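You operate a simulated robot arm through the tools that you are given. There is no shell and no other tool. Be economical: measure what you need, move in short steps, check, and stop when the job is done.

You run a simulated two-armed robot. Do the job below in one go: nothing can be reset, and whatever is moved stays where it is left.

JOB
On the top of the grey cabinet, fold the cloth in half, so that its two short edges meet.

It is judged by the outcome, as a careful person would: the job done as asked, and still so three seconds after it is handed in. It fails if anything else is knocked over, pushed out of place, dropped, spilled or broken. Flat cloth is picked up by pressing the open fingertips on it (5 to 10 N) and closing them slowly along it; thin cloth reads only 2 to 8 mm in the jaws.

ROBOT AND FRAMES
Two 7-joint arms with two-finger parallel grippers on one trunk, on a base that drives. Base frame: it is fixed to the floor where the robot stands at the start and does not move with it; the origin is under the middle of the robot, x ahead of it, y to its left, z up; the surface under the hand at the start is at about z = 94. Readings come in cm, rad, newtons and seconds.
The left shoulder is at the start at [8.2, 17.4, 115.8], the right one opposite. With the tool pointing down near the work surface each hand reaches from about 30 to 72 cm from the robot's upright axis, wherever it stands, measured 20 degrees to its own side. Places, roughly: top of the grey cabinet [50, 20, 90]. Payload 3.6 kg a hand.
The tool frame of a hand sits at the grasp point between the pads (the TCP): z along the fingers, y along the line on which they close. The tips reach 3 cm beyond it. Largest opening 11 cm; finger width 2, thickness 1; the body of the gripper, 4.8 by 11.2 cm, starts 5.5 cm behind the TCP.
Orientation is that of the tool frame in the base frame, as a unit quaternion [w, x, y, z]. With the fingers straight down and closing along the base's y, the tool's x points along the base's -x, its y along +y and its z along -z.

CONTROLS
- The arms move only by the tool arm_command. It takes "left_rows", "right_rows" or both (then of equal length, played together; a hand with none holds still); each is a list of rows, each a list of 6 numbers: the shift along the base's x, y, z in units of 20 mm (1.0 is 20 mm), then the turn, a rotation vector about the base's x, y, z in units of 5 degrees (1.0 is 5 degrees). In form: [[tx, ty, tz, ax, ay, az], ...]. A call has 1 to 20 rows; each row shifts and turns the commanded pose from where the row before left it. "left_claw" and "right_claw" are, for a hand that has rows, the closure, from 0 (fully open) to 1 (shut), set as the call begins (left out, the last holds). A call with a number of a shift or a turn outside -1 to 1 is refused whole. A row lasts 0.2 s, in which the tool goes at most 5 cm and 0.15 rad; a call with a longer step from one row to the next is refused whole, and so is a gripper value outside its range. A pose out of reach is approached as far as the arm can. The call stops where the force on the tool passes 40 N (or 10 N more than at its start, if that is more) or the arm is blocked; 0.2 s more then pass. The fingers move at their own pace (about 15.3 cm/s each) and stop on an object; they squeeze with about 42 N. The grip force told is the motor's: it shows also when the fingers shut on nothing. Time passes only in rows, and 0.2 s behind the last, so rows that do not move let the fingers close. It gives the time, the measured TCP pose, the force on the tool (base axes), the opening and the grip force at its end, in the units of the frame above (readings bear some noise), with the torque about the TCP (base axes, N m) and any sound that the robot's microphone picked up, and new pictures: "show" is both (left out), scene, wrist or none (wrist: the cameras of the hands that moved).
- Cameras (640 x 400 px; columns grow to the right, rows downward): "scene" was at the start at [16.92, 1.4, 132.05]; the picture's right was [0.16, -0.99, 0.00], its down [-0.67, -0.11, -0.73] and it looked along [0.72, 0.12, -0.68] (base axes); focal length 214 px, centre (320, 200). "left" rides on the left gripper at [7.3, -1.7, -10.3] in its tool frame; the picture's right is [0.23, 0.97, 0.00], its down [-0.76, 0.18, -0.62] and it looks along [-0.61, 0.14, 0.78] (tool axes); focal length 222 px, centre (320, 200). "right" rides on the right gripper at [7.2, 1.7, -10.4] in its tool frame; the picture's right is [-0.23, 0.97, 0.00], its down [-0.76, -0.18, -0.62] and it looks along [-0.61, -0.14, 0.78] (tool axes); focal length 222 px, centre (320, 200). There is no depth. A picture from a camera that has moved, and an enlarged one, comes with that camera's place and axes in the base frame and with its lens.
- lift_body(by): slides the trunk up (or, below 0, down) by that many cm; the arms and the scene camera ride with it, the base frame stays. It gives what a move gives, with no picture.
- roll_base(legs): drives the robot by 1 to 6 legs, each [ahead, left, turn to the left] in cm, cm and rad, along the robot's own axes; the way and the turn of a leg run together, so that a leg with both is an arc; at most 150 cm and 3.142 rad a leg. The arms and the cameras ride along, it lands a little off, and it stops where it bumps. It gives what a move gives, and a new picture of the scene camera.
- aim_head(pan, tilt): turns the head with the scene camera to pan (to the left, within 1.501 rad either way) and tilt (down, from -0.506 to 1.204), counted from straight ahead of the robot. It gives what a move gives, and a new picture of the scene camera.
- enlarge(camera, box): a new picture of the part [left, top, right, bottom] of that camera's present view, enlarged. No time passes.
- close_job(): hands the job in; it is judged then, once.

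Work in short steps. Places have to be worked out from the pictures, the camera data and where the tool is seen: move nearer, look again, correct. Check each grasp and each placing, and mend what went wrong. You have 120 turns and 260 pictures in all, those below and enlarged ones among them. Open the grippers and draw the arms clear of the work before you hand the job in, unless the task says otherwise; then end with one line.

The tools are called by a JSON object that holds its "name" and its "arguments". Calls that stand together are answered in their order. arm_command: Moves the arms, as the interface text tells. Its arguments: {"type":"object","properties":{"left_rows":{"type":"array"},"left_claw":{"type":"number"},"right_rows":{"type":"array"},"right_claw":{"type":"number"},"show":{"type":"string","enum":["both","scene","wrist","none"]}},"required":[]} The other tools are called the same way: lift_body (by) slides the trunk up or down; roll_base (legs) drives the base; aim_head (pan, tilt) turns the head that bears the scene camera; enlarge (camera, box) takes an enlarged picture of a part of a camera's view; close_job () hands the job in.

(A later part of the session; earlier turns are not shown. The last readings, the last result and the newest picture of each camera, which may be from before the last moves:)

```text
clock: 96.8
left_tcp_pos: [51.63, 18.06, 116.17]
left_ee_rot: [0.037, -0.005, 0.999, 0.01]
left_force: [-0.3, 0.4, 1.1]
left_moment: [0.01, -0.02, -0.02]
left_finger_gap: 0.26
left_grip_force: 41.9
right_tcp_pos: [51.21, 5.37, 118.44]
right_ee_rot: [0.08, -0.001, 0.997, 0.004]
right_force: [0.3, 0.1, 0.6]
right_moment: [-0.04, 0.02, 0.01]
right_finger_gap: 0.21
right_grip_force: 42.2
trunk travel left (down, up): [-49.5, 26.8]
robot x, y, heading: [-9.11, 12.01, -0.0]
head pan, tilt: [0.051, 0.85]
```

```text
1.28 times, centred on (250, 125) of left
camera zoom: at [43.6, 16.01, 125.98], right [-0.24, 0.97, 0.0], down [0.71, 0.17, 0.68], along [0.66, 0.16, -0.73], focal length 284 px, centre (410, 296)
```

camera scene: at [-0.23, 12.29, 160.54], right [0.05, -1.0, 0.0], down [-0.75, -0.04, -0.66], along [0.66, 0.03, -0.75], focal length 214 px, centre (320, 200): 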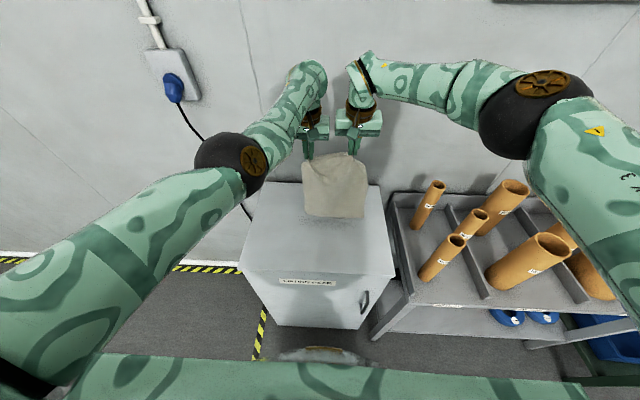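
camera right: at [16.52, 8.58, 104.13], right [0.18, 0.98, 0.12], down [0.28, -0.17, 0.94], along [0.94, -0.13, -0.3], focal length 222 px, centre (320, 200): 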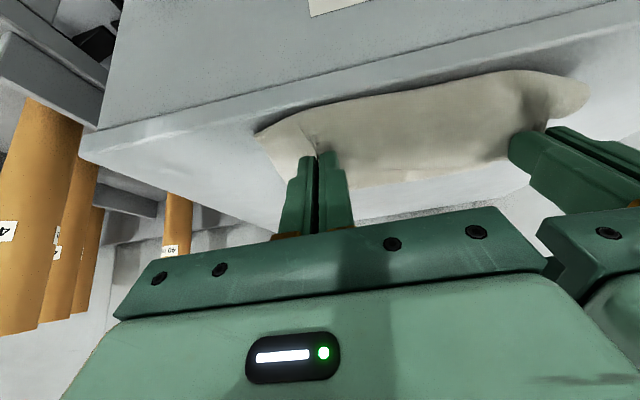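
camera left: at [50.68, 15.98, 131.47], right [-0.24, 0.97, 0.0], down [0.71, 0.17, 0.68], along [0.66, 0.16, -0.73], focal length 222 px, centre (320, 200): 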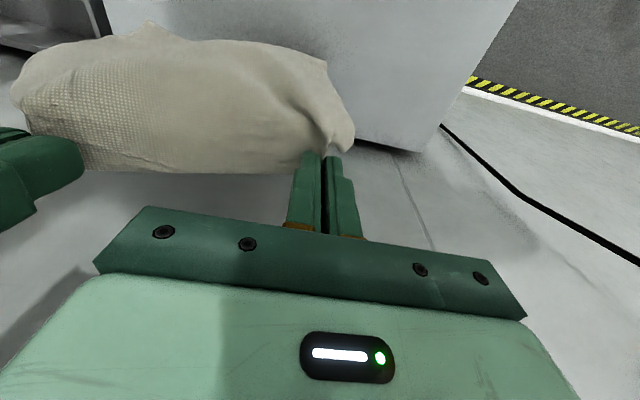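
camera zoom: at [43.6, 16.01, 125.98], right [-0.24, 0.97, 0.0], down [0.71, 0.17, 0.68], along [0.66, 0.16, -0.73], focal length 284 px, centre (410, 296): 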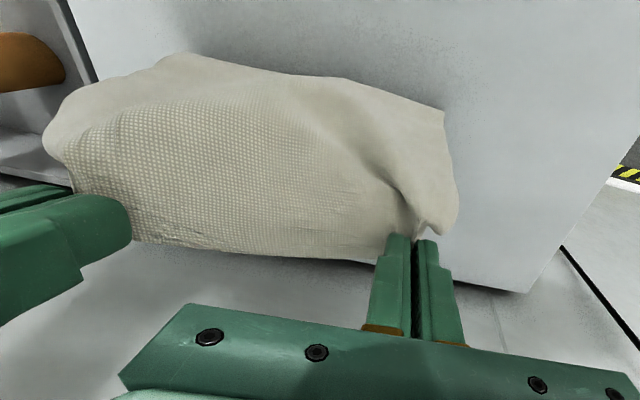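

The sharp corners show that the bottom edge is on my side (x≈48), with the sheet bowed. I back up 9 cm so the hands pass over it and the slack bows toward me, then check.

{"name": "roll_base", "arguments": {"legs": [[-9, 0, 0]]}}

{"name": "enlarge", "arguments": {"camera": "scene", "box": [220, 100, 420, 225]}}

{"name": "enlarge", "arguments": {"camera": "left", "box": [0, 0, 500, 250]}}

```text
clock: 97.9
left_tcp_pos: [42.38, 18.04, 116.24]
left_ee_rot: [0.038, -0.005, 0.999, 0.01]
left_force: [-0.4, -1.0, -0.2]
left_moment: [0.04, -0.03, 0.01]
left_finger_gap: 0.22
left_grip_force: 41.9
right_tcp_pos: [42.1, 5.34, 118.48]
right_ee_rot: [0.081, -0.001, 0.997, 0.004]
right_force: [-0.2, 0.1, -0.2]
right_moment: [0.0, -0.03, -0.01]
right_finger_gap: 0.2
right_grip_force: 42.3
trunk travel left (down, up): [-49.5, 26.8]
robot x, y, heading: [-18.12, 11.87, -0.006]
head pan, tilt: [0.051, 0.85]
camera scene: at [-8.73, 12.33, 153.53], right [0.05, -1.0, 0.0], down [-0.75, -0.04, -0.66], along [0.66, 0.03, -0.75], focal length 214 px, centre (320, 200)
```

scene: 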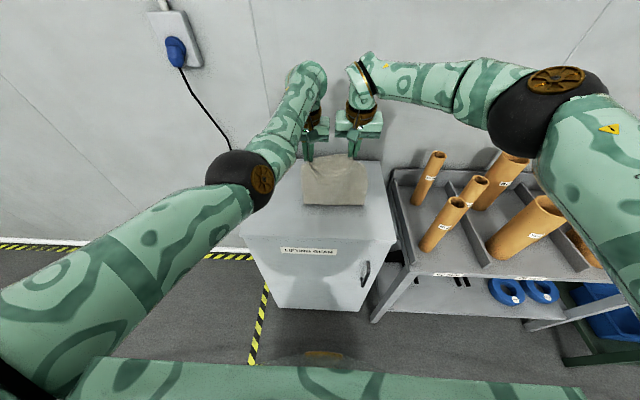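

```text
3.20 times, centred on (320, 162) of scene
camera zoom: at [-8.73, 12.33, 153.53], right [0.05, -1.0, 0.0], down [-0.75, -0.04, -0.66], along [0.66, 0.03, -0.75], focal length 686 px, centre (320, 320)
```

zoom: 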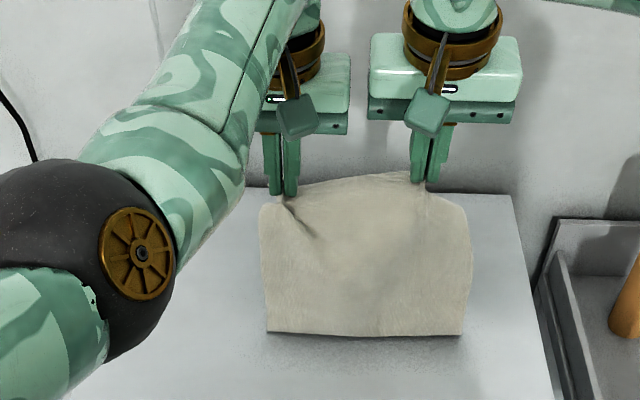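

```text
1.28 times, centred on (250, 125) of left
camera zoom: at [34.36, 16.04, 125.99], right [-0.24, 0.97, 0.0], down [0.71, 0.17, 0.68], along [0.66, 0.16, -0.73], focal length 284 px, centre (410, 296)
```

zoom: 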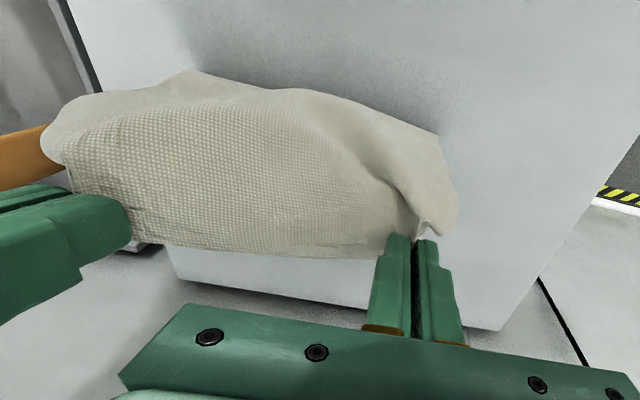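

The bottom edge drags along and is now almost under the hands, with the sheet bowing toward me. That is the right tendency, but it is too near the front. I repeat from farther back: raise, forward 19, touch lightly, drag back 12, then lower and look.

{"name": "lift_body", "arguments": {"by": 8}}

{"name": "roll_base", "arguments": {"legs": [[19, 0, 0]]}}

{"name": "lift_body", "arguments": {"by": -5}}

{"name": "roll_base", "arguments": {"legs": [[-12, 0, 0]]}}

{"name": "lift_body", "arguments": {"by": -5}}

{"name": "enlarge", "arguments": {"camera": "left", "box": [0, 0, 500, 250]}}

{"name": "enlarge", "arguments": {"camera": "scene", "box": [220, 100, 420, 225]}}

```text
clock: 99.1
left_tcp_pos: [42.49, 18.13, 124.08]
left_ee_rot: [0.037, -0.005, 0.999, 0.01]
left_force: [1.3, 0.3, 0.4]
left_moment: [-0.01, -0.03, -0.01]
left_finger_gap: 0.22
left_grip_force: 41.8
right_tcp_pos: [42.14, 5.34, 126.26]
right_ee_rot: [0.08, 0.0, 0.997, 0.004]
right_force: [0.3, 0.6, 0.1]
right_moment: [0.01, -0.02, 0.0]
right_finger_gap: 0.19
right_grip_force: 42.1
trunk travel left (down, up): [-57.5, 18.8]
robot x, y, heading: [-18.6, 11.86, -0.009]
head pan, tilt: [0.051, 0.85]
```

```text
clock: 100.6
left_tcp_pos: [61.51, 18.0, 124.2]
left_ee_rot: [0.038, -0.006, 0.999, 0.01]
left_force: [0.1, -0.7, -0.4]
left_moment: [-0.01, -0.02, -0.02]
left_finger_gap: 0.27
left_grip_force: 42.2
right_tcp_pos: [60.98, 5.26, 126.38]
right_ee_rot: [0.08, -0.001, 0.997, 0.003]
right_force: [0.7, -0.4, 0.0]
right_moment: [0.0, 0.03, 0.0]
right_finger_gap: 0.2
right_grip_force: 42.2
trunk travel left (down, up): [-57.5, 18.8]
robot x, y, heading: [0.4, 11.51, -0.003]
head pan, tilt: [0.051, 0.85]
camera scene: at [9.5, 12.27, 161.55], right [0.05, -1.0, 0.0], down [-0.75, -0.04, -0.66], along [0.66, 0.03, -0.75], focal length 214 px, centre (320, 200)
```

scene: 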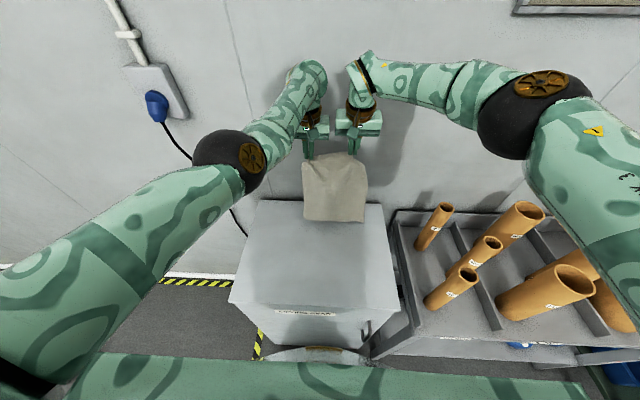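

```text
clock: 101.5
left_tcp_pos: [61.36, 17.95, 119.21]
left_ee_rot: [0.037, -0.006, 0.999, 0.009]
left_force: [1.0, 0.5, -0.3]
left_moment: [0.01, -0.02, -0.03]
left_finger_gap: 0.23
left_grip_force: 41.8
right_tcp_pos: [60.99, 5.26, 121.5]
right_ee_rot: [0.081, -0.001, 0.997, 0.004]
right_force: [-0.7, 0.1, -0.1]
right_moment: [-0.02, -0.01, -0.02]
right_finger_gap: 0.19
right_grip_force: 42.0
trunk travel left (down, up): [-52.5, 23.8]
robot x, y, heading: [0.37, 12.07, -0.005]
head pan, tilt: [0.051, 0.85]
```

```text
clock: 102.8
left_tcp_pos: [49.37, 18.06, 119.22]
left_ee_rot: [0.037, -0.006, 0.999, 0.01]
left_force: [0.2, -0.4, 0.0]
left_moment: [0.0, 0.0, 0.01]
left_finger_gap: 0.26
left_grip_force: 41.7
right_tcp_pos: [48.85, 5.41, 121.19]
right_ee_rot: [0.079, -0.002, 0.997, 0.004]
right_force: [-0.1, 0.6, 0.0]
right_moment: [-0.01, 0.01, 0.0]
right_finger_gap: 0.2
right_grip_force: 41.9
trunk travel left (down, up): [-52.5, 23.8]
robot x, y, heading: [-11.74, 12.31, -0.004]
head pan, tilt: [0.051, 0.85]
camera scene: at [-2.18, 12.31, 156.53], right [0.05, -1.0, 0.0], down [-0.75, -0.04, -0.66], along [0.66, 0.03, -0.75], focal length 214 px, centre (320, 200)
```

scene: 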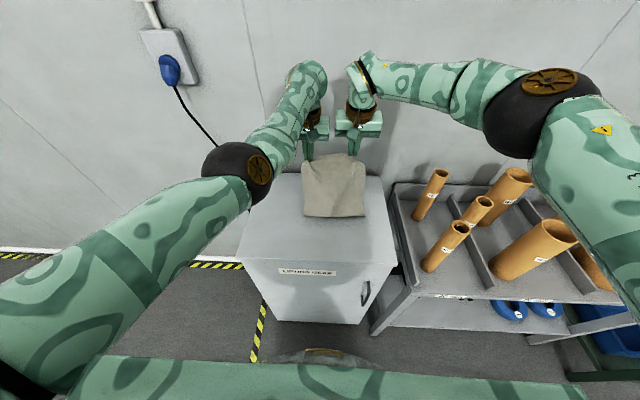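

```text
clock: 103.7
left_tcp_pos: [49.41, 18.13, 114.12]
left_ee_rot: [0.038, -0.005, 0.999, 0.01]
left_force: [-0.1, -0.2, -0.5]
left_moment: [0.04, 0.0, 0.01]
left_finger_gap: 0.23
left_grip_force: 42.0
right_tcp_pos: [48.97, 5.34, 116.48]
right_ee_rot: [0.079, -0.001, 0.997, 0.004]
right_force: [0.1, -0.5, -0.5]
right_moment: [-0.03, 0.0, 0.0]
right_finger_gap: 0.2
right_grip_force: 41.6
trunk travel left (down, up): [-47.5, 28.8]
robot x, y, heading: [-11.79, 12.03, -0.004]
head pan, tilt: [0.051, 0.85]
```

```text
1.28 times, centred on (250, 125) of left
camera zoom: at [41.31, 16.03, 123.92], right [-0.24, 0.97, 0.0], down [0.71, 0.17, 0.68], along [0.66, 0.16, -0.73], focal length 284 px, centre (410, 296)
```

zoom: 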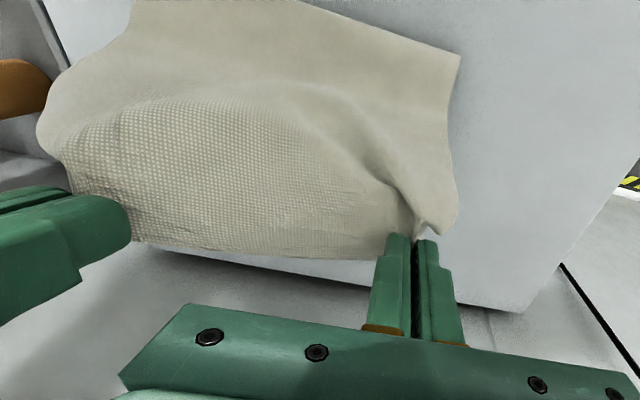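

```text
3.20 times, centred on (320, 162) of scene
camera zoom: at [-1.41, 12.3, 151.51], right [0.05, -1.0, 0.0], down [-0.75, -0.04, -0.66], along [0.66, 0.03, -0.75], focal length 686 px, centre (320, 320)
```

zoom: 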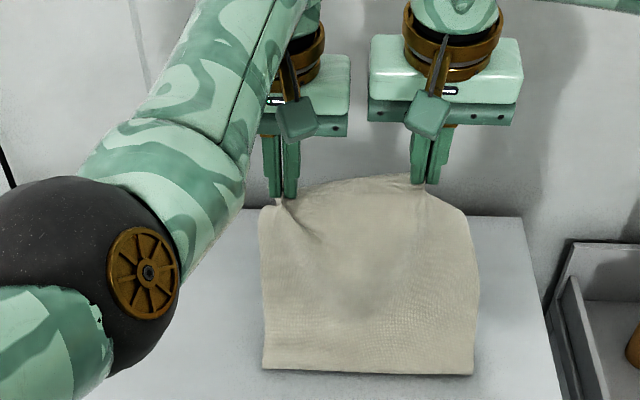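

The sheet always prefers to lie with its bottom edge toward me. So I change plan: lay it flat with the near edge overhanging the cabinet front a little, then grip that overhang one finger above and one below, and fold near to far with a neutral grip. First I drag back so the near edge comes to x≈26.

{"name": "roll_base", "arguments": {"legs": [[-16, 0, 0]]}}

{"name": "enlarge", "arguments": {"camera": "scene", "box": [200, 100, 440, 250]}}

```text
clock: 105.1
left_tcp_pos: [33.16, 18.1, 114.22]
left_ee_rot: [0.037, -0.006, 0.999, 0.009]
left_force: [0.2, -0.2, -0.1]
left_moment: [0.03, -0.01, -0.01]
left_finger_gap: 0.24
left_grip_force: 42.3
right_tcp_pos: [32.77, 5.39, 116.25]
right_ee_rot: [0.08, -0.002, 0.997, 0.003]
right_force: [-0.1, 0.1, 0.3]
right_moment: [0.0, -0.01, 0.02]
right_finger_gap: 0.19
right_grip_force: 41.6
trunk travel left (down, up): [-47.5, 28.8]
robot x, y, heading: [-27.79, 11.7, -0.003]
head pan, tilt: [0.051, 0.85]
camera scene: at [-17.6, 12.35, 151.5], right [0.05, -1.0, 0.0], down [-0.75, -0.04, -0.66], along [0.66, 0.03, -0.75], focal length 214 px, centre (320, 200)
```

scene: 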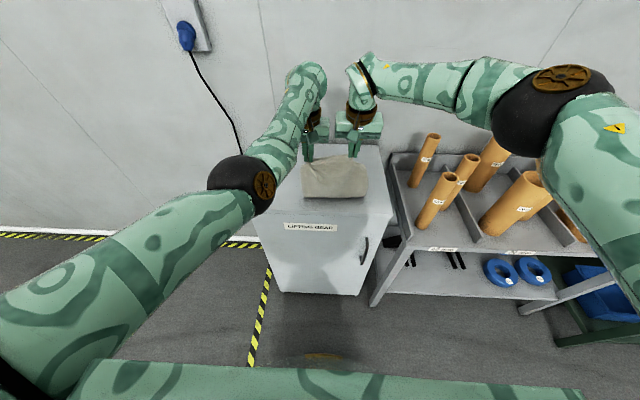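

```text
2.67 times, centred on (320, 175) of scene
camera zoom: at [-17.6, 12.35, 151.5], right [0.05, -1.0, 0.0], down [-0.75, -0.04, -0.66], along [0.66, 0.03, -0.75], focal length 572 px, centre (320, 267)
```

zoom: 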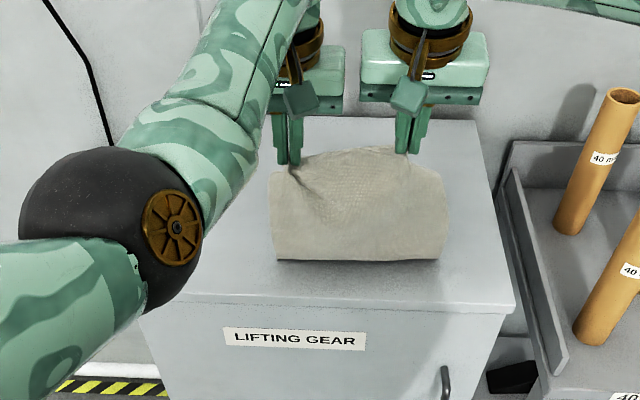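

Now the bow is toward me with the bottom edge trailing just behind the hands, which is the state I want, only too near the front. I repeat from the far end: raise, forward to x≈62.5, lower fully there, drag back 17.

{"name": "lift_body", "arguments": {"by": 14}}

{"name": "roll_base", "arguments": {"legs": [[29.5, 0, 0]]}}

{"name": "lift_body", "arguments": {"by": -14}}

{"name": "roll_base", "arguments": {"legs": [[-17, 0, 0]]}}

{"name": "enlarge", "arguments": {"camera": "scene", "box": [200, 100, 440, 250]}}

```text
clock: 106.8
left_tcp_pos: [33.17, 18.18, 128.0]
left_ee_rot: [0.037, -0.006, 0.999, 0.01]
left_force: [0.3, -0.7, -0.2]
left_moment: [0.01, -0.03, -0.01]
left_finger_gap: 0.23
left_grip_force: 42.4
right_tcp_pos: [32.82, 5.49, 130.27]
right_ee_rot: [0.08, -0.001, 0.997, 0.004]
right_force: [-0.7, 0.6, 0.5]
right_moment: [0.01, 0.0, -0.01]
right_finger_gap: 0.18
right_grip_force: 42.0
trunk travel left (down, up): [-61.5, 14.8]
robot x, y, heading: [-28.23, 11.79, -0.007]
head pan, tilt: [0.051, 0.85]
```

```text
clock: 108.8
left_tcp_pos: [62.7, 18.13, 128.24]
left_ee_rot: [0.038, -0.007, 0.999, 0.01]
left_force: [0.0, -0.2, -0.4]
left_moment: [0.0, 0.01, -0.01]
left_finger_gap: 0.22
left_grip_force: 42.2
right_tcp_pos: [62.46, 5.37, 130.24]
right_ee_rot: [0.08, -0.002, 0.997, 0.004]
right_force: [-1.0, 0.2, -0.7]
right_moment: [-0.02, 0.01, -0.01]
right_finger_gap: 0.22
right_grip_force: 42.1
trunk travel left (down, up): [-61.5, 14.8]
robot x, y, heading: [1.64, 11.87, 0.001]
head pan, tilt: [0.051, 0.85]
camera scene: at [10.57, 12.32, 165.57], right [0.05, -1.0, 0.0], down [-0.75, -0.04, -0.66], along [0.66, 0.03, -0.75], focal length 214 px, centre (320, 200)
```

scene: 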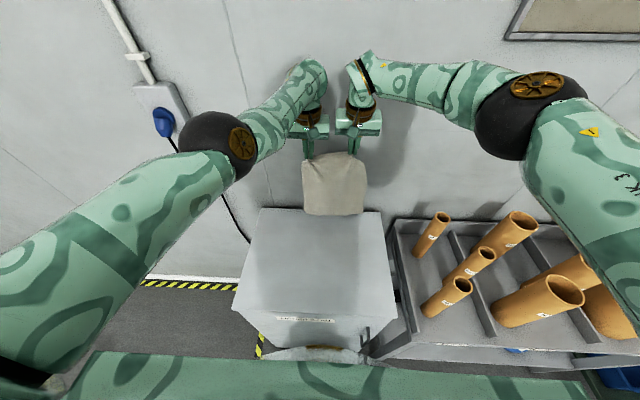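

```text
clock: 110.5
left_tcp_pos: [63.27, 18.05, 112.92]
left_ee_rot: [0.027, -0.006, 1.0, 0.009]
left_force: [0.3, -2.3, 0.7]
left_moment: [-0.07, 0.0, -0.03]
left_finger_gap: 0.2
left_grip_force: 42.0
right_tcp_pos: [62.42, 5.46, 116.44]
right_ee_rot: [0.08, -0.002, 0.997, 0.005]
right_force: [-0.6, 2.1, -0.7]
right_moment: [0.03, -0.02, 0.01]
right_finger_gap: 0.2
right_grip_force: 42.1
trunk travel left (down, up): [-47.5, 28.8]
robot x, y, heading: [1.61, 12.18, -0.006]
head pan, tilt: [0.051, 0.85]
```

```text
clock: 111.9
left_tcp_pos: [46.06, 18.2, 112.92]
left_ee_rot: [0.027, -0.007, 1.0, 0.011]
left_force: [0.6, -3.2, 0.8]
left_moment: [-0.11, -0.02, 0.02]
left_finger_gap: 0.22
left_grip_force: 41.8
right_tcp_pos: [45.25, 5.49, 116.39]
right_ee_rot: [0.08, -0.003, 0.997, 0.005]
right_force: [0.5, 2.6, 0.2]
right_moment: [0.09, -0.01, 0.03]
right_finger_gap: 0.21
right_grip_force: 41.9
trunk travel left (down, up): [-47.5, 28.8]
robot x, y, heading: [-15.33, 11.72, 0.001]
head pan, tilt: [0.051, 0.85]
camera scene: at [-5.04, 12.34, 151.5], right [0.05, -1.0, 0.0], down [-0.75, -0.04, -0.66], along [0.66, 0.03, -0.75], focal length 214 px, centre (320, 200)
```

scene: 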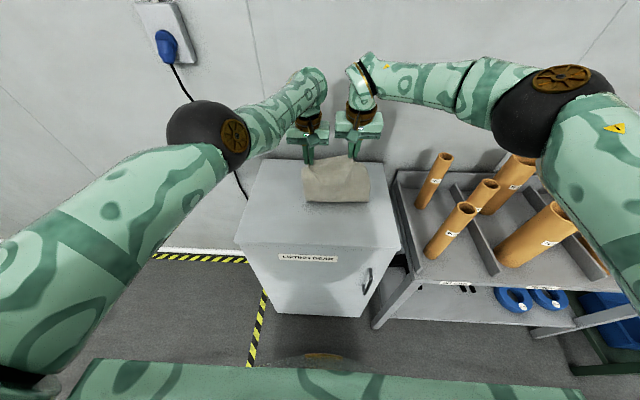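

```text
2.67 times, centred on (320, 175) of scene
camera zoom: at [-5.04, 12.34, 151.5], right [0.05, -1.0, 0.0], down [-0.75, -0.04, -0.66], along [0.66, 0.03, -0.75], focal length 572 px, centre (320, 267)
```

zoom: 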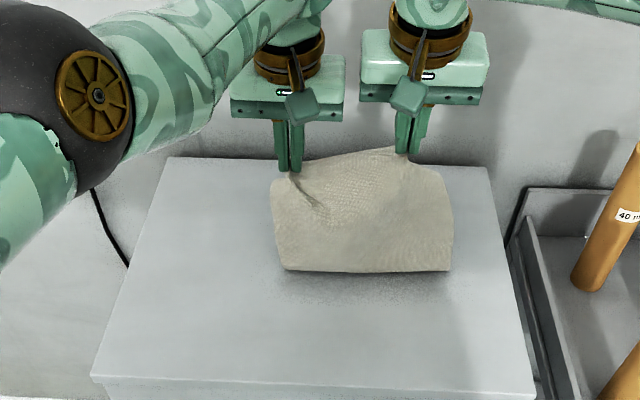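

It is the same favourable state, now at x≈45–47. I continue: back 4, down 6, then look.

{"name": "roll_base", "arguments": {"legs": [[-4, 0, 0]]}}

{"name": "lift_body", "arguments": {"by": -6}}

{"name": "enlarge", "arguments": {"camera": "scene", "box": [200, 100, 440, 250]}}

{"name": "enlarge", "arguments": {"camera": "left", "box": [0, 0, 500, 250]}}

```text
clock: 112.8
left_tcp_pos: [42.24, 18.18, 112.9]
left_ee_rot: [0.026, -0.007, 1.0, 0.01]
left_force: [0.1, -1.9, 0.5]
left_moment: [-0.06, -0.02, -0.01]
left_finger_gap: 0.23
left_grip_force: 41.9
right_tcp_pos: [41.37, 5.55, 116.33]
right_ee_rot: [0.079, -0.003, 0.997, 0.004]
right_force: [-0.1, 2.5, -1.6]
right_moment: [0.07, 0.01, 0.02]
right_finger_gap: 0.19
right_grip_force: 42.6
trunk travel left (down, up): [-47.5, 28.8]
robot x, y, heading: [-19.24, 11.96, -0.004]
head pan, tilt: [0.051, 0.85]
camera scene: at [-8.89, 12.34, 151.49], right [0.05, -1.0, 0.0], down [-0.75, -0.04, -0.66], along [0.66, 0.03, -0.75], focal length 214 px, centre (320, 200)
```

scene: 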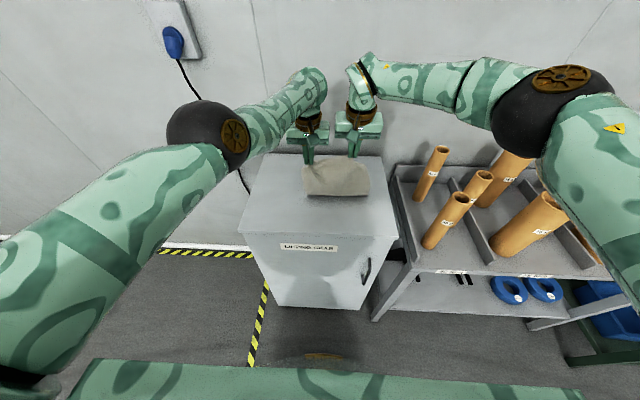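

```text
clock: 113.8
left_tcp_pos: [42.52, 18.01, 105.5]
left_ee_rot: [0.015, -0.007, 1.0, 0.01]
left_force: [-0.5, -9.0, 3.9]
left_moment: [-0.25, -0.04, -0.02]
left_finger_gap: 0.22
left_grip_force: 41.8
right_tcp_pos: [41.27, 5.61, 110.44]
right_ee_rot: [0.079, -0.002, 0.997, 0.005]
right_force: [0.8, 8.8, -3.4]
right_moment: [0.29, -0.01, 0.04]
right_finger_gap: 0.22
right_grip_force: 41.8
trunk travel left (down, up): [-41.5, 34.8]
robot x, y, heading: [-18.98, 11.87, 0.002]
head pan, tilt: [0.051, 0.85]
```

```text
2.67 times, centred on (320, 175) of scene
camera zoom: at [-7.71, 12.34, 145.47], right [0.05, -1.0, 0.0], down [-0.75, -0.04, -0.66], along [0.66, 0.03, -0.75], focal length 572 px, centre (320, 267)
```

zoom: 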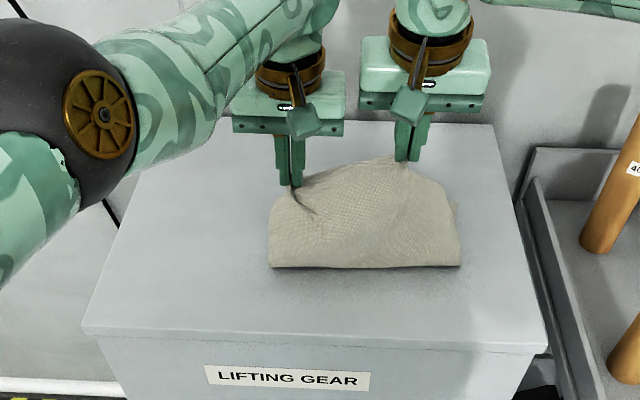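

```text
1.28 times, centred on (250, 125) of left
camera zoom: at [34.98, 16.04, 115.71], right [-0.24, 0.97, 0.01], down [0.74, 0.18, 0.65], along [0.63, 0.16, -0.76], focal length 284 px, centre (410, 296)
```

zoom: 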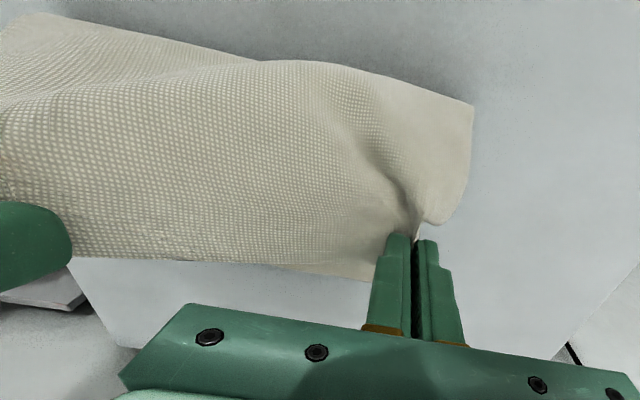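

There are strong signs that the lower layer now trails to the far side, with its far edge near x≈50, and the bend is at x≈37. I raise the left hand 2.4 cm to match, back up 3 cm to put the bend near 35, and check from both wrists.

{"name": "arm_command", "arguments": {"left_rows": [[0, 0, 0.6, 0, 0, 0], [0, 0, 0.6, 0, 0, 0]], "show": "none"}}

{"name": "roll_base", "arguments": {"legs": [[-3, 0, 0]]}}

{"name": "enlarge", "arguments": {"camera": "right", "box": [100, 0, 640, 250]}}

{"name": "enlarge", "arguments": {"camera": "scene", "box": [240, 100, 420, 212]}}

```text
clock: 114.4
left_tcp_pos: [42.71, 18.23, 107.98]
left_ee_rot: [0.012, -0.008, 1.0, 0.012]
left_force: [0.8, -1.0, 0.6]
left_moment: [0.03, -0.02, 0.01]
left_finger_gap: 0.21
left_grip_force: 42.1
right_tcp_pos: [41.36, 5.57, 110.36]
right_ee_rot: [0.079, -0.001, 0.997, 0.003]
right_force: [0.6, 0.9, -0.4]
right_moment: [0.01, -0.03, 0.02]
right_finger_gap: 0.19
right_grip_force: 42.3
trunk travel left (down, up): [-41.5, 34.8]
robot x, y, heading: [-19.49, 11.91, -0.004]
head pan, tilt: [0.051, 0.85]
```

```text
clock: 115.3
left_tcp_pos: [39.56, 18.17, 107.91]
left_ee_rot: [0.012, -0.007, 1.0, 0.011]
left_force: [-1.4, 0.1, 1.4]
left_moment: [0.01, -0.03, -0.02]
left_finger_gap: 0.24
left_grip_force: 41.9
right_tcp_pos: [38.32, 5.54, 110.3]
right_ee_rot: [0.08, -0.003, 0.997, 0.005]
right_force: [0.2, -0.3, 0.3]
right_moment: [0.02, 0.01, -0.03]
right_finger_gap: 0.2
right_grip_force: 42.2
trunk travel left (down, up): [-41.5, 34.8]
robot x, y, heading: [-22.47, 11.73, 0.002]
head pan, tilt: [0.051, 0.85]
camera scene: at [-10.71, 12.34, 145.46], right [0.05, -1.0, 0.0], down [-0.75, -0.04, -0.66], along [0.66, 0.03, -0.75], focal length 214 px, centre (320, 200)
```

scene: 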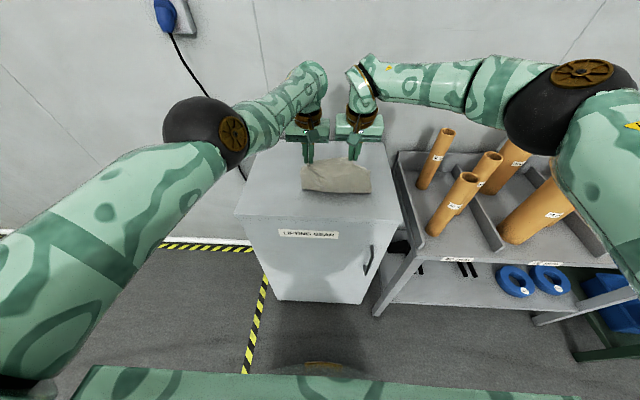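

```text
1.19 times, centred on (370, 125) of right
camera zoom: at [29.5, 7.08, 119.47], right [0.22, 0.97, 0.04], down [0.65, -0.18, 0.73], along [0.72, -0.13, -0.68], focal length 263 px, centre (261, 289)
```

zoom: 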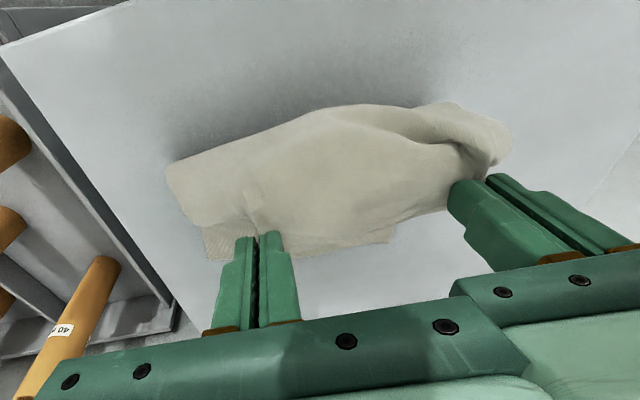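

```text
3.56 times, centred on (330, 156) of scene
camera zoom: at [-10.71, 12.34, 145.46], right [0.05, -1.0, 0.0], down [-0.75, -0.04, -0.66], along [0.66, 0.03, -0.75], focal length 763 px, centre (284, 356)
```

zoom: 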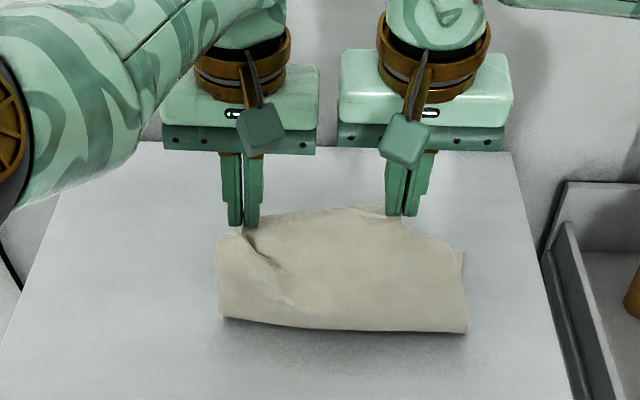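

Confirmed: the right wrist view shows the lower layer's free edge trailing on the far side at x≈49–52, and the bend is near 38. I back up 3.5 cm more to set the bend near 35.5, then reverse and lay the upper half forward.

{"name": "roll_base", "arguments": {"legs": [[-3.5, 0, 0]]}}

{"name": "lift_body", "arguments": {"by": -2}}

{"name": "roll_base", "arguments": {"legs": [[4, 0, 0]]}}

{"name": "lift_body", "arguments": {"by": -3}}

{"name": "enlarge", "arguments": {"camera": "right", "box": [100, 0, 640, 250]}}

{"name": "enlarge", "arguments": {"camera": "scene", "box": [240, 100, 420, 212]}}

```text
clock: 116.1
left_tcp_pos: [36.36, 18.29, 107.93]
left_ee_rot: [0.012, -0.008, 1.0, 0.011]
left_force: [0.5, -0.3, 0.2]
left_moment: [0.01, -0.01, 0.01]
left_finger_gap: 0.25
left_grip_force: 42.4
right_tcp_pos: [34.95, 5.55, 110.35]
right_ee_rot: [0.079, -0.002, 0.997, 0.004]
right_force: [-0.1, 0.0, 0.3]
right_moment: [0.01, -0.01, -0.03]
right_finger_gap: 0.22
right_grip_force: 42.4
trunk travel left (down, up): [-41.5, 34.8]
robot x, y, heading: [-25.73, 11.86, -0.002]
head pan, tilt: [0.051, 0.85]
camera scene: at [-14.09, 12.34, 145.45], right [0.05, -1.0, 0.0], down [-0.75, -0.04, -0.66], along [0.66, 0.03, -0.75], focal length 214 px, centre (320, 200)
```

scene: 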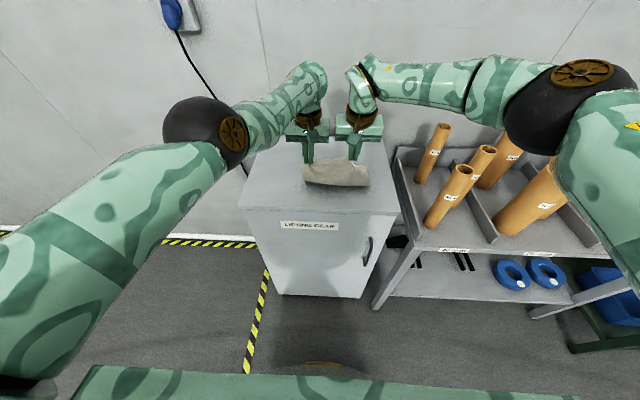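

```text
clock: 116.8
left_tcp_pos: [36.34, 18.15, 105.62]
left_ee_rot: [0.008, -0.007, 1.0, 0.012]
left_force: [0.5, -0.6, -0.1]
left_moment: [-0.01, 0.02, 0.01]
left_finger_gap: 0.22
left_grip_force: 41.8
right_tcp_pos: [34.88, 5.59, 108.38]
right_ee_rot: [0.08, -0.003, 0.997, 0.005]
right_force: [0.1, -0.3, 1.0]
right_moment: [-0.02, -0.02, 0.0]
right_finger_gap: 0.19
right_grip_force: 42.4
trunk travel left (down, up): [-39.5, 36.8]
robot x, y, heading: [-25.58, 11.78, 0.002]
head pan, tilt: [0.051, 0.85]
```

```text
clock: 117.7
left_tcp_pos: [40.36, 18.13, 105.55]
left_ee_rot: [0.008, -0.008, 1.0, 0.013]
left_force: [0.5, -0.3, -0.6]
left_moment: [0.0, 0.01, 0.03]
left_finger_gap: 0.25
left_grip_force: 41.3
right_tcp_pos: [38.71, 5.66, 108.38]
right_ee_rot: [0.079, -0.002, 0.997, 0.005]
right_force: [-0.2, 0.7, 0.1]
right_moment: [0.01, 0.02, 0.02]
right_finger_gap: 0.19
right_grip_force: 41.8
trunk travel left (down, up): [-39.5, 36.8]
robot x, y, heading: [-21.94, 11.93, 0.002]
head pan, tilt: [0.051, 0.85]
camera scene: at [-9.73, 12.35, 143.47], right [0.05, -1.0, 0.0], down [-0.75, -0.04, -0.66], along [0.66, 0.03, -0.75], focal length 214 px, centre (320, 200)
```

scene: 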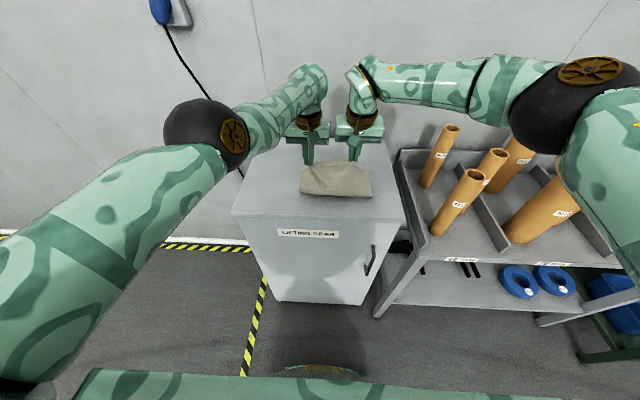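

```text
clock: 118.4
left_tcp_pos: [40.6, 18.02, 101.7]
left_ee_rot: [-0.001, -0.007, 1.0, 0.011]
left_force: [-0.9, -3.3, 1.6]
left_moment: [-0.07, -0.01, 0.04]
left_finger_gap: 0.24
left_grip_force: 41.8
right_tcp_pos: [38.84, 5.52, 105.53]
right_ee_rot: [0.079, -0.002, 0.997, 0.004]
right_force: [0.5, 2.8, -2.2]
right_moment: [0.07, 0.0, 0.01]
right_finger_gap: 0.21
right_grip_force: 41.6
trunk travel left (down, up): [-36.5, 39.8]
robot x, y, heading: [-21.65, 11.78, -0.002]
head pan, tilt: [0.051, 0.85]
```

```text
1.19 times, centred on (370, 125) of right
camera zoom: at [30.0, 7.08, 114.52], right [0.22, 0.97, 0.04], down [0.65, -0.18, 0.73], along [0.72, -0.13, -0.68], focal length 263 px, centre (261, 289)
```

zoom: 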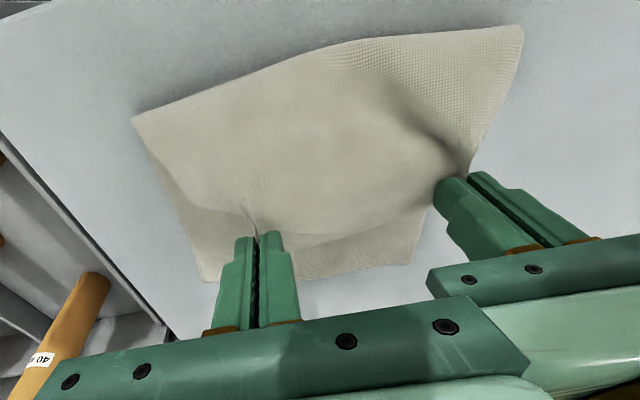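

```text
3.56 times, centred on (330, 156) of scene
camera zoom: at [-8.78, 12.35, 140.42], right [0.05, -1.0, 0.0], down [-0.75, -0.04, -0.66], along [0.66, 0.03, -0.75], focal length 763 px, centre (284, 356)
```

zoom: 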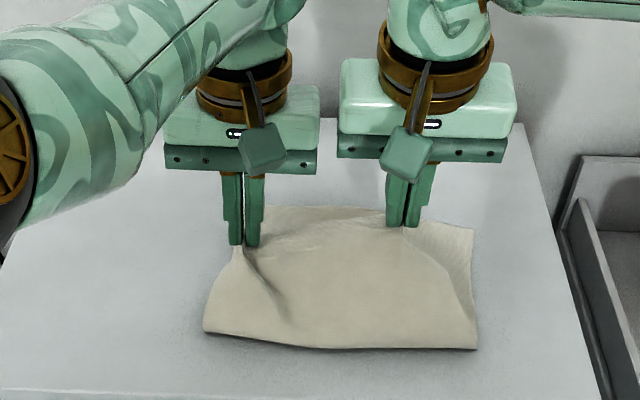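

Excellent: the fold line is at x≈34 and the lower far edge at x≈49–51. I raise the left slightly, advance 5 cm and lower 3.

{"name": "arm_command", "arguments": {"left_rows": [[0, 0, 0.5, 0, 0, 0], [0, 0, 0.4, 0, 0, 0]], "show": "none"}}

{"name": "roll_base", "arguments": {"legs": [[5, 0, 0]]}}

{"name": "lift_body", "arguments": {"by": -3.5}}

{"name": "enlarge", "arguments": {"camera": "right", "box": [100, 0, 640, 250]}}

{"name": "enlarge", "arguments": {"camera": "left", "box": [0, 0, 540, 250]}}

```text
clock: 119.0
left_tcp_pos: [40.82, 17.96, 103.59]
left_ee_rot: [-0.002, -0.008, 1.0, 0.013]
left_force: [-0.4, 0.1, -0.5]
left_moment: [-0.01, -0.01, -0.01]
left_finger_gap: 0.23
left_grip_force: 42.5
right_tcp_pos: [38.86, 5.53, 105.32]
right_ee_rot: [0.079, -0.003, 0.997, 0.005]
right_force: [-0.8, -0.6, 0.3]
right_moment: [0.01, -0.04, 0.02]
right_finger_gap: 0.21
right_grip_force: 41.6
trunk travel left (down, up): [-36.5, 39.8]
robot x, y, heading: [-22.33, 11.89, -0.005]
head pan, tilt: [0.051, 0.85]
```

```text
clock: 119.9
left_tcp_pos: [45.71, 18.07, 103.47]
left_ee_rot: [-0.002, -0.007, 1.0, 0.012]
left_force: [0.7, 0.3, -0.4]
left_moment: [0.01, -0.02, 0.02]
left_finger_gap: 0.22
left_grip_force: 42.0
right_tcp_pos: [43.66, 5.6, 105.45]
right_ee_rot: [0.08, -0.003, 0.997, 0.005]
right_force: [0.9, -0.6, -1.2]
right_moment: [-0.04, 0.01, -0.03]
right_finger_gap: 0.2
right_grip_force: 41.9
trunk travel left (down, up): [-36.5, 39.8]
robot x, y, heading: [-16.72, 11.7, -0.002]
head pan, tilt: [0.051, 0.85]
camera scene: at [-3.88, 12.35, 140.44], right [0.05, -1.0, 0.0], down [-0.75, -0.04, -0.66], along [0.66, 0.03, -0.75], focal length 214 px, centre (320, 200)
```

scene: 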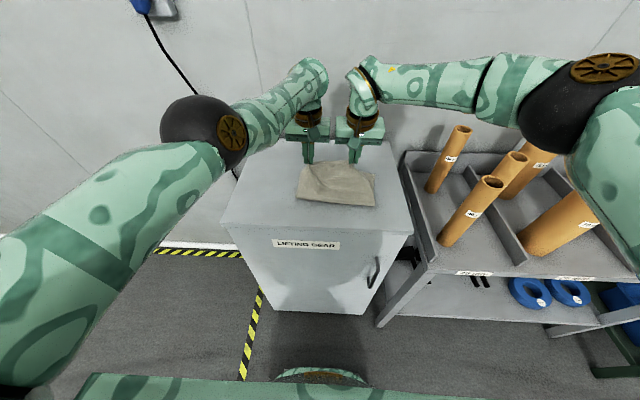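

```text
clock: 120.7
left_tcp_pos: [45.98, 17.98, 98.87]
left_ee_rot: [-0.013, -0.007, 1.0, 0.013]
left_force: [-1.0, 0.0, -0.5]
left_moment: [0.04, -0.05, 0.0]
left_finger_gap: 0.23
left_grip_force: 41.7
right_tcp_pos: [43.76, 5.48, 101.89]
right_ee_rot: [0.08, -0.002, 0.997, 0.004]
right_force: [-0.6, 0.8, -0.6]
right_moment: [0.02, 0.0, 0.01]
right_finger_gap: 0.2
right_grip_force: 42.0
trunk travel left (down, up): [-33.0, 43.3]
robot x, y, heading: [-16.58, 11.86, -0.001]
head pan, tilt: [0.051, 0.85]
```

```text
1.19 times, centred on (370, 125) of right
camera zoom: at [34.89, 7.08, 111.07], right [0.22, 0.97, 0.04], down [0.65, -0.18, 0.74], along [0.72, -0.13, -0.68], focal length 263 px, centre (261, 289)
```

zoom: 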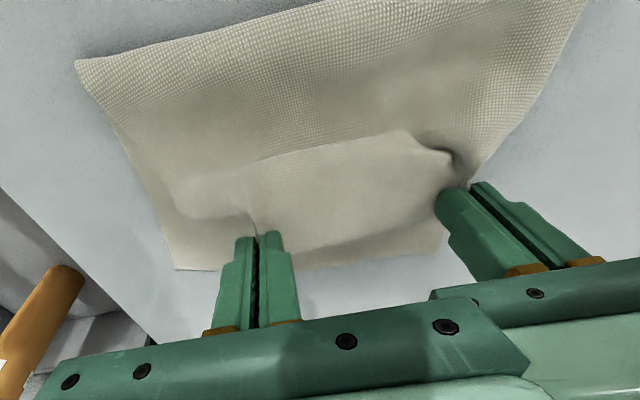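

```text
1.19 times, centred on (270, 125) of left
camera zoom: at [39.02, 15.94, 109.31], right [-0.24, 0.97, 0.03], down [0.78, 0.17, 0.61], along [0.58, 0.17, -0.79], focal length 263 px, centre (379, 289)
```

zoom: 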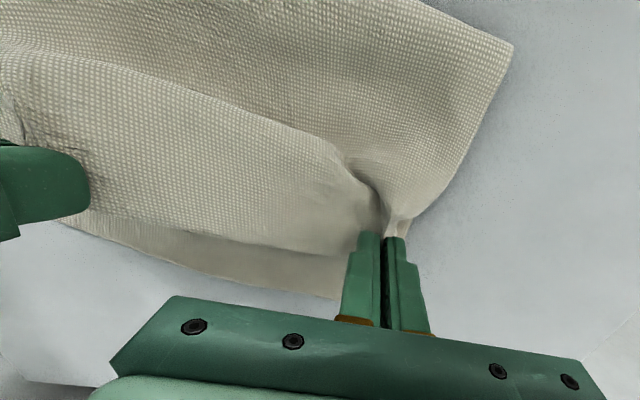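

Nearly there: the upper edge is at about x≈46.5 and the lower edge at 49.4–51.5. I raise the left a touch and advance 4 cm, then lower slightly and compare the edges.

{"name": "arm_command", "arguments": {"left_rows": [[0, 0, 0.4, 0, 0, 0]], "show": "none"}}

{"name": "roll_base", "arguments": {"legs": [[4, 0, 0]]}}

{"name": "arm_command", "arguments": {"right_rows": [[0.1, 0, -0.5, 0, 0, 0], [0.1, 0, -0.5, 0, 0, 0]], "show": "none"}}

{"name": "enlarge", "arguments": {"camera": "right", "box": [100, 0, 640, 250]}}

{"name": "enlarge", "arguments": {"camera": "left", "box": [0, 0, 540, 250]}}

```text
clock: 121.1
left_tcp_pos: [46.1, 17.95, 99.53]
left_ee_rot: [-0.015, -0.007, 1.0, 0.013]
left_force: [-0.3, 0.8, -0.2]
left_moment: [0.0, 0.0, -0.03]
left_finger_gap: 0.25
left_grip_force: 42.0
right_tcp_pos: [43.75, 5.57, 101.87]
right_ee_rot: [0.079, -0.004, 0.997, 0.005]
right_force: [0.5, 0.2, -0.4]
right_moment: [-0.04, -0.03, 0.0]
right_finger_gap: 0.23
right_grip_force: 41.8
trunk travel left (down, up): [-33.0, 43.3]
robot x, y, heading: [-16.93, 12.14, -0.004]
head pan, tilt: [0.051, 0.85]
```

```text
clock: 122.0
left_tcp_pos: [50.24, 18.06, 99.53]
left_ee_rot: [-0.016, -0.006, 1.0, 0.014]
left_force: [0.0, 0.5, -0.1]
left_moment: [-0.01, -0.02, -0.03]
left_finger_gap: 0.23
left_grip_force: 41.4
right_tcp_pos: [47.87, 5.56, 101.87]
right_ee_rot: [0.08, -0.002, 0.997, 0.004]
right_force: [0.6, 0.4, -1.2]
right_moment: [-0.01, 0.02, -0.01]
right_finger_gap: 0.22
right_grip_force: 41.7
trunk travel left (down, up): [-33.0, 43.3]
robot x, y, heading: [-12.85, 11.52, -0.001]
head pan, tilt: [0.051, 0.85]
camera scene: at [1.44, 12.34, 136.87], right [0.05, -1.0, 0.0], down [-0.75, -0.04, -0.66], along [0.66, 0.03, -0.75], focal length 214 px, centre (320, 200)
```

scene: 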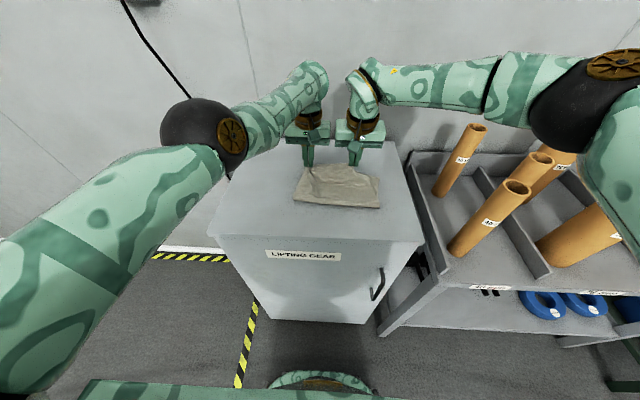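

```text
clock: 122.6
left_tcp_pos: [50.22, 18.07, 99.46]
left_ee_rot: [-0.016, -0.007, 1.0, 0.014]
left_force: [0.4, 0.0, -0.3]
left_moment: [0.0, 0.02, -0.01]
left_finger_gap: 0.26
left_grip_force: 42.1
right_tcp_pos: [48.36, 5.38, 99.7]
right_ee_rot: [0.078, -0.002, 0.997, 0.005]
right_force: [0.3, -0.6, -0.7]
right_moment: [-0.03, 0.04, 0.04]
right_finger_gap: 0.22
right_grip_force: 42.4
trunk travel left (down, up): [-33.0, 43.3]
robot x, y, heading: [-12.6, 11.95, -0.001]
head pan, tilt: [0.051, 0.85]
```

```text
1.19 times, centred on (370, 125) of right
camera zoom: at [39.55, 7.03, 108.88], right [0.22, 0.97, 0.04], down [0.66, -0.18, 0.73], along [0.72, -0.13, -0.68], focal length 263 px, centre (261, 289)
```

zoom: 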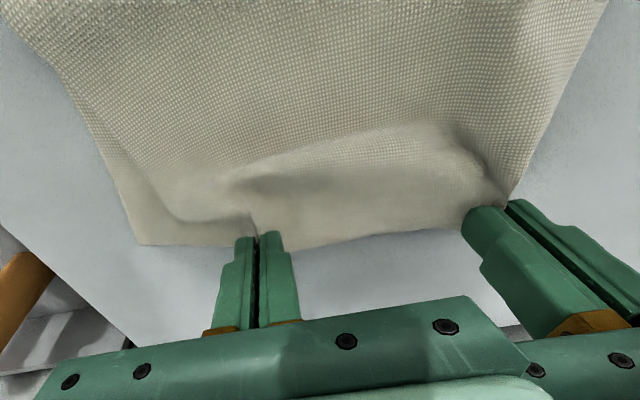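

```text
1.19 times, centred on (270, 125) of left
camera zoom: at [43.29, 15.9, 109.91], right [-0.24, 0.97, 0.03], down [0.78, 0.17, 0.6], along [0.58, 0.17, -0.8], focal length 263 px, centre (379, 289)
```

zoom: 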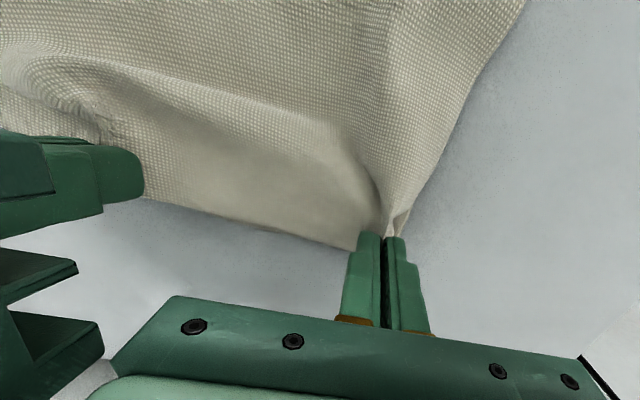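

The edges now coincide within about a centimetre. I lower both hands to light contact.

{"name": "arm_command", "arguments": {"left_rows": [[0, 0, -0.25, 0, 0, 0], [0, 0, -0.25, 0, 0, 0], [0, 0, -0.2, 0, 0, 0]], "right_rows": [[0, 0, -0.25, 0, 0, 0], [0, 0, -0.25, 0, 0, 0], [0, 0, -0.25, 0, 0, 0]], "show": "none"}}

{"name": "enlarge", "arguments": {"camera": "right", "box": [160, 60, 560, 250]}}

{"name": "enlarge", "arguments": {"camera": "left", "box": [60, 60, 460, 250]}}

```text
clock: 123.4
left_tcp_pos: [50.09, 18.01, 97.99]
left_ee_rot: [-0.015, -0.007, 1.0, 0.012]
left_force: [0.3, -0.2, -0.1]
left_moment: [0.01, -0.01, 0.03]
left_finger_gap: 0.22
left_grip_force: 42.1
right_tcp_pos: [48.28, 5.49, 98.2]
right_ee_rot: [0.08, -0.003, 0.997, 0.005]
right_force: [-0.2, -0.1, 0.8]
right_moment: [-0.02, -0.01, 0.02]
right_finger_gap: 0.22
right_grip_force: 42.6
trunk travel left (down, up): [-33.0, 43.3]
robot x, y, heading: [-12.88, 11.9, -0.0]
head pan, tilt: [0.051, 0.85]
```

```text
1.60 times, centred on (360, 155) of right
camera zoom: at [39.46, 7.06, 107.4], right [0.22, 0.97, 0.04], down [0.65, -0.18, 0.73], along [0.72, -0.13, -0.68], focal length 355 px, centre (256, 272)
```

zoom: 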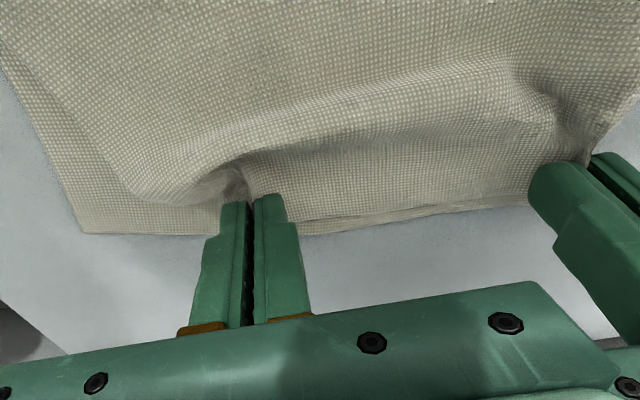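

```text
1.60 times, centred on (260, 155) of left
camera zoom: at [43.18, 15.91, 108.57], right [-0.24, 0.97, 0.03], down [0.78, 0.17, 0.6], along [0.58, 0.17, -0.8], focal length 355 px, centre (416, 272)
```

zoom: 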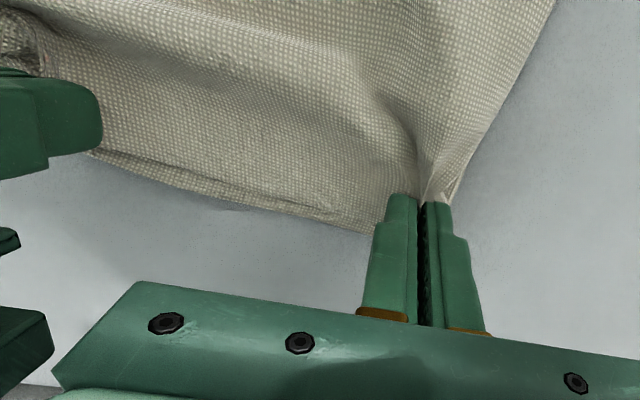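

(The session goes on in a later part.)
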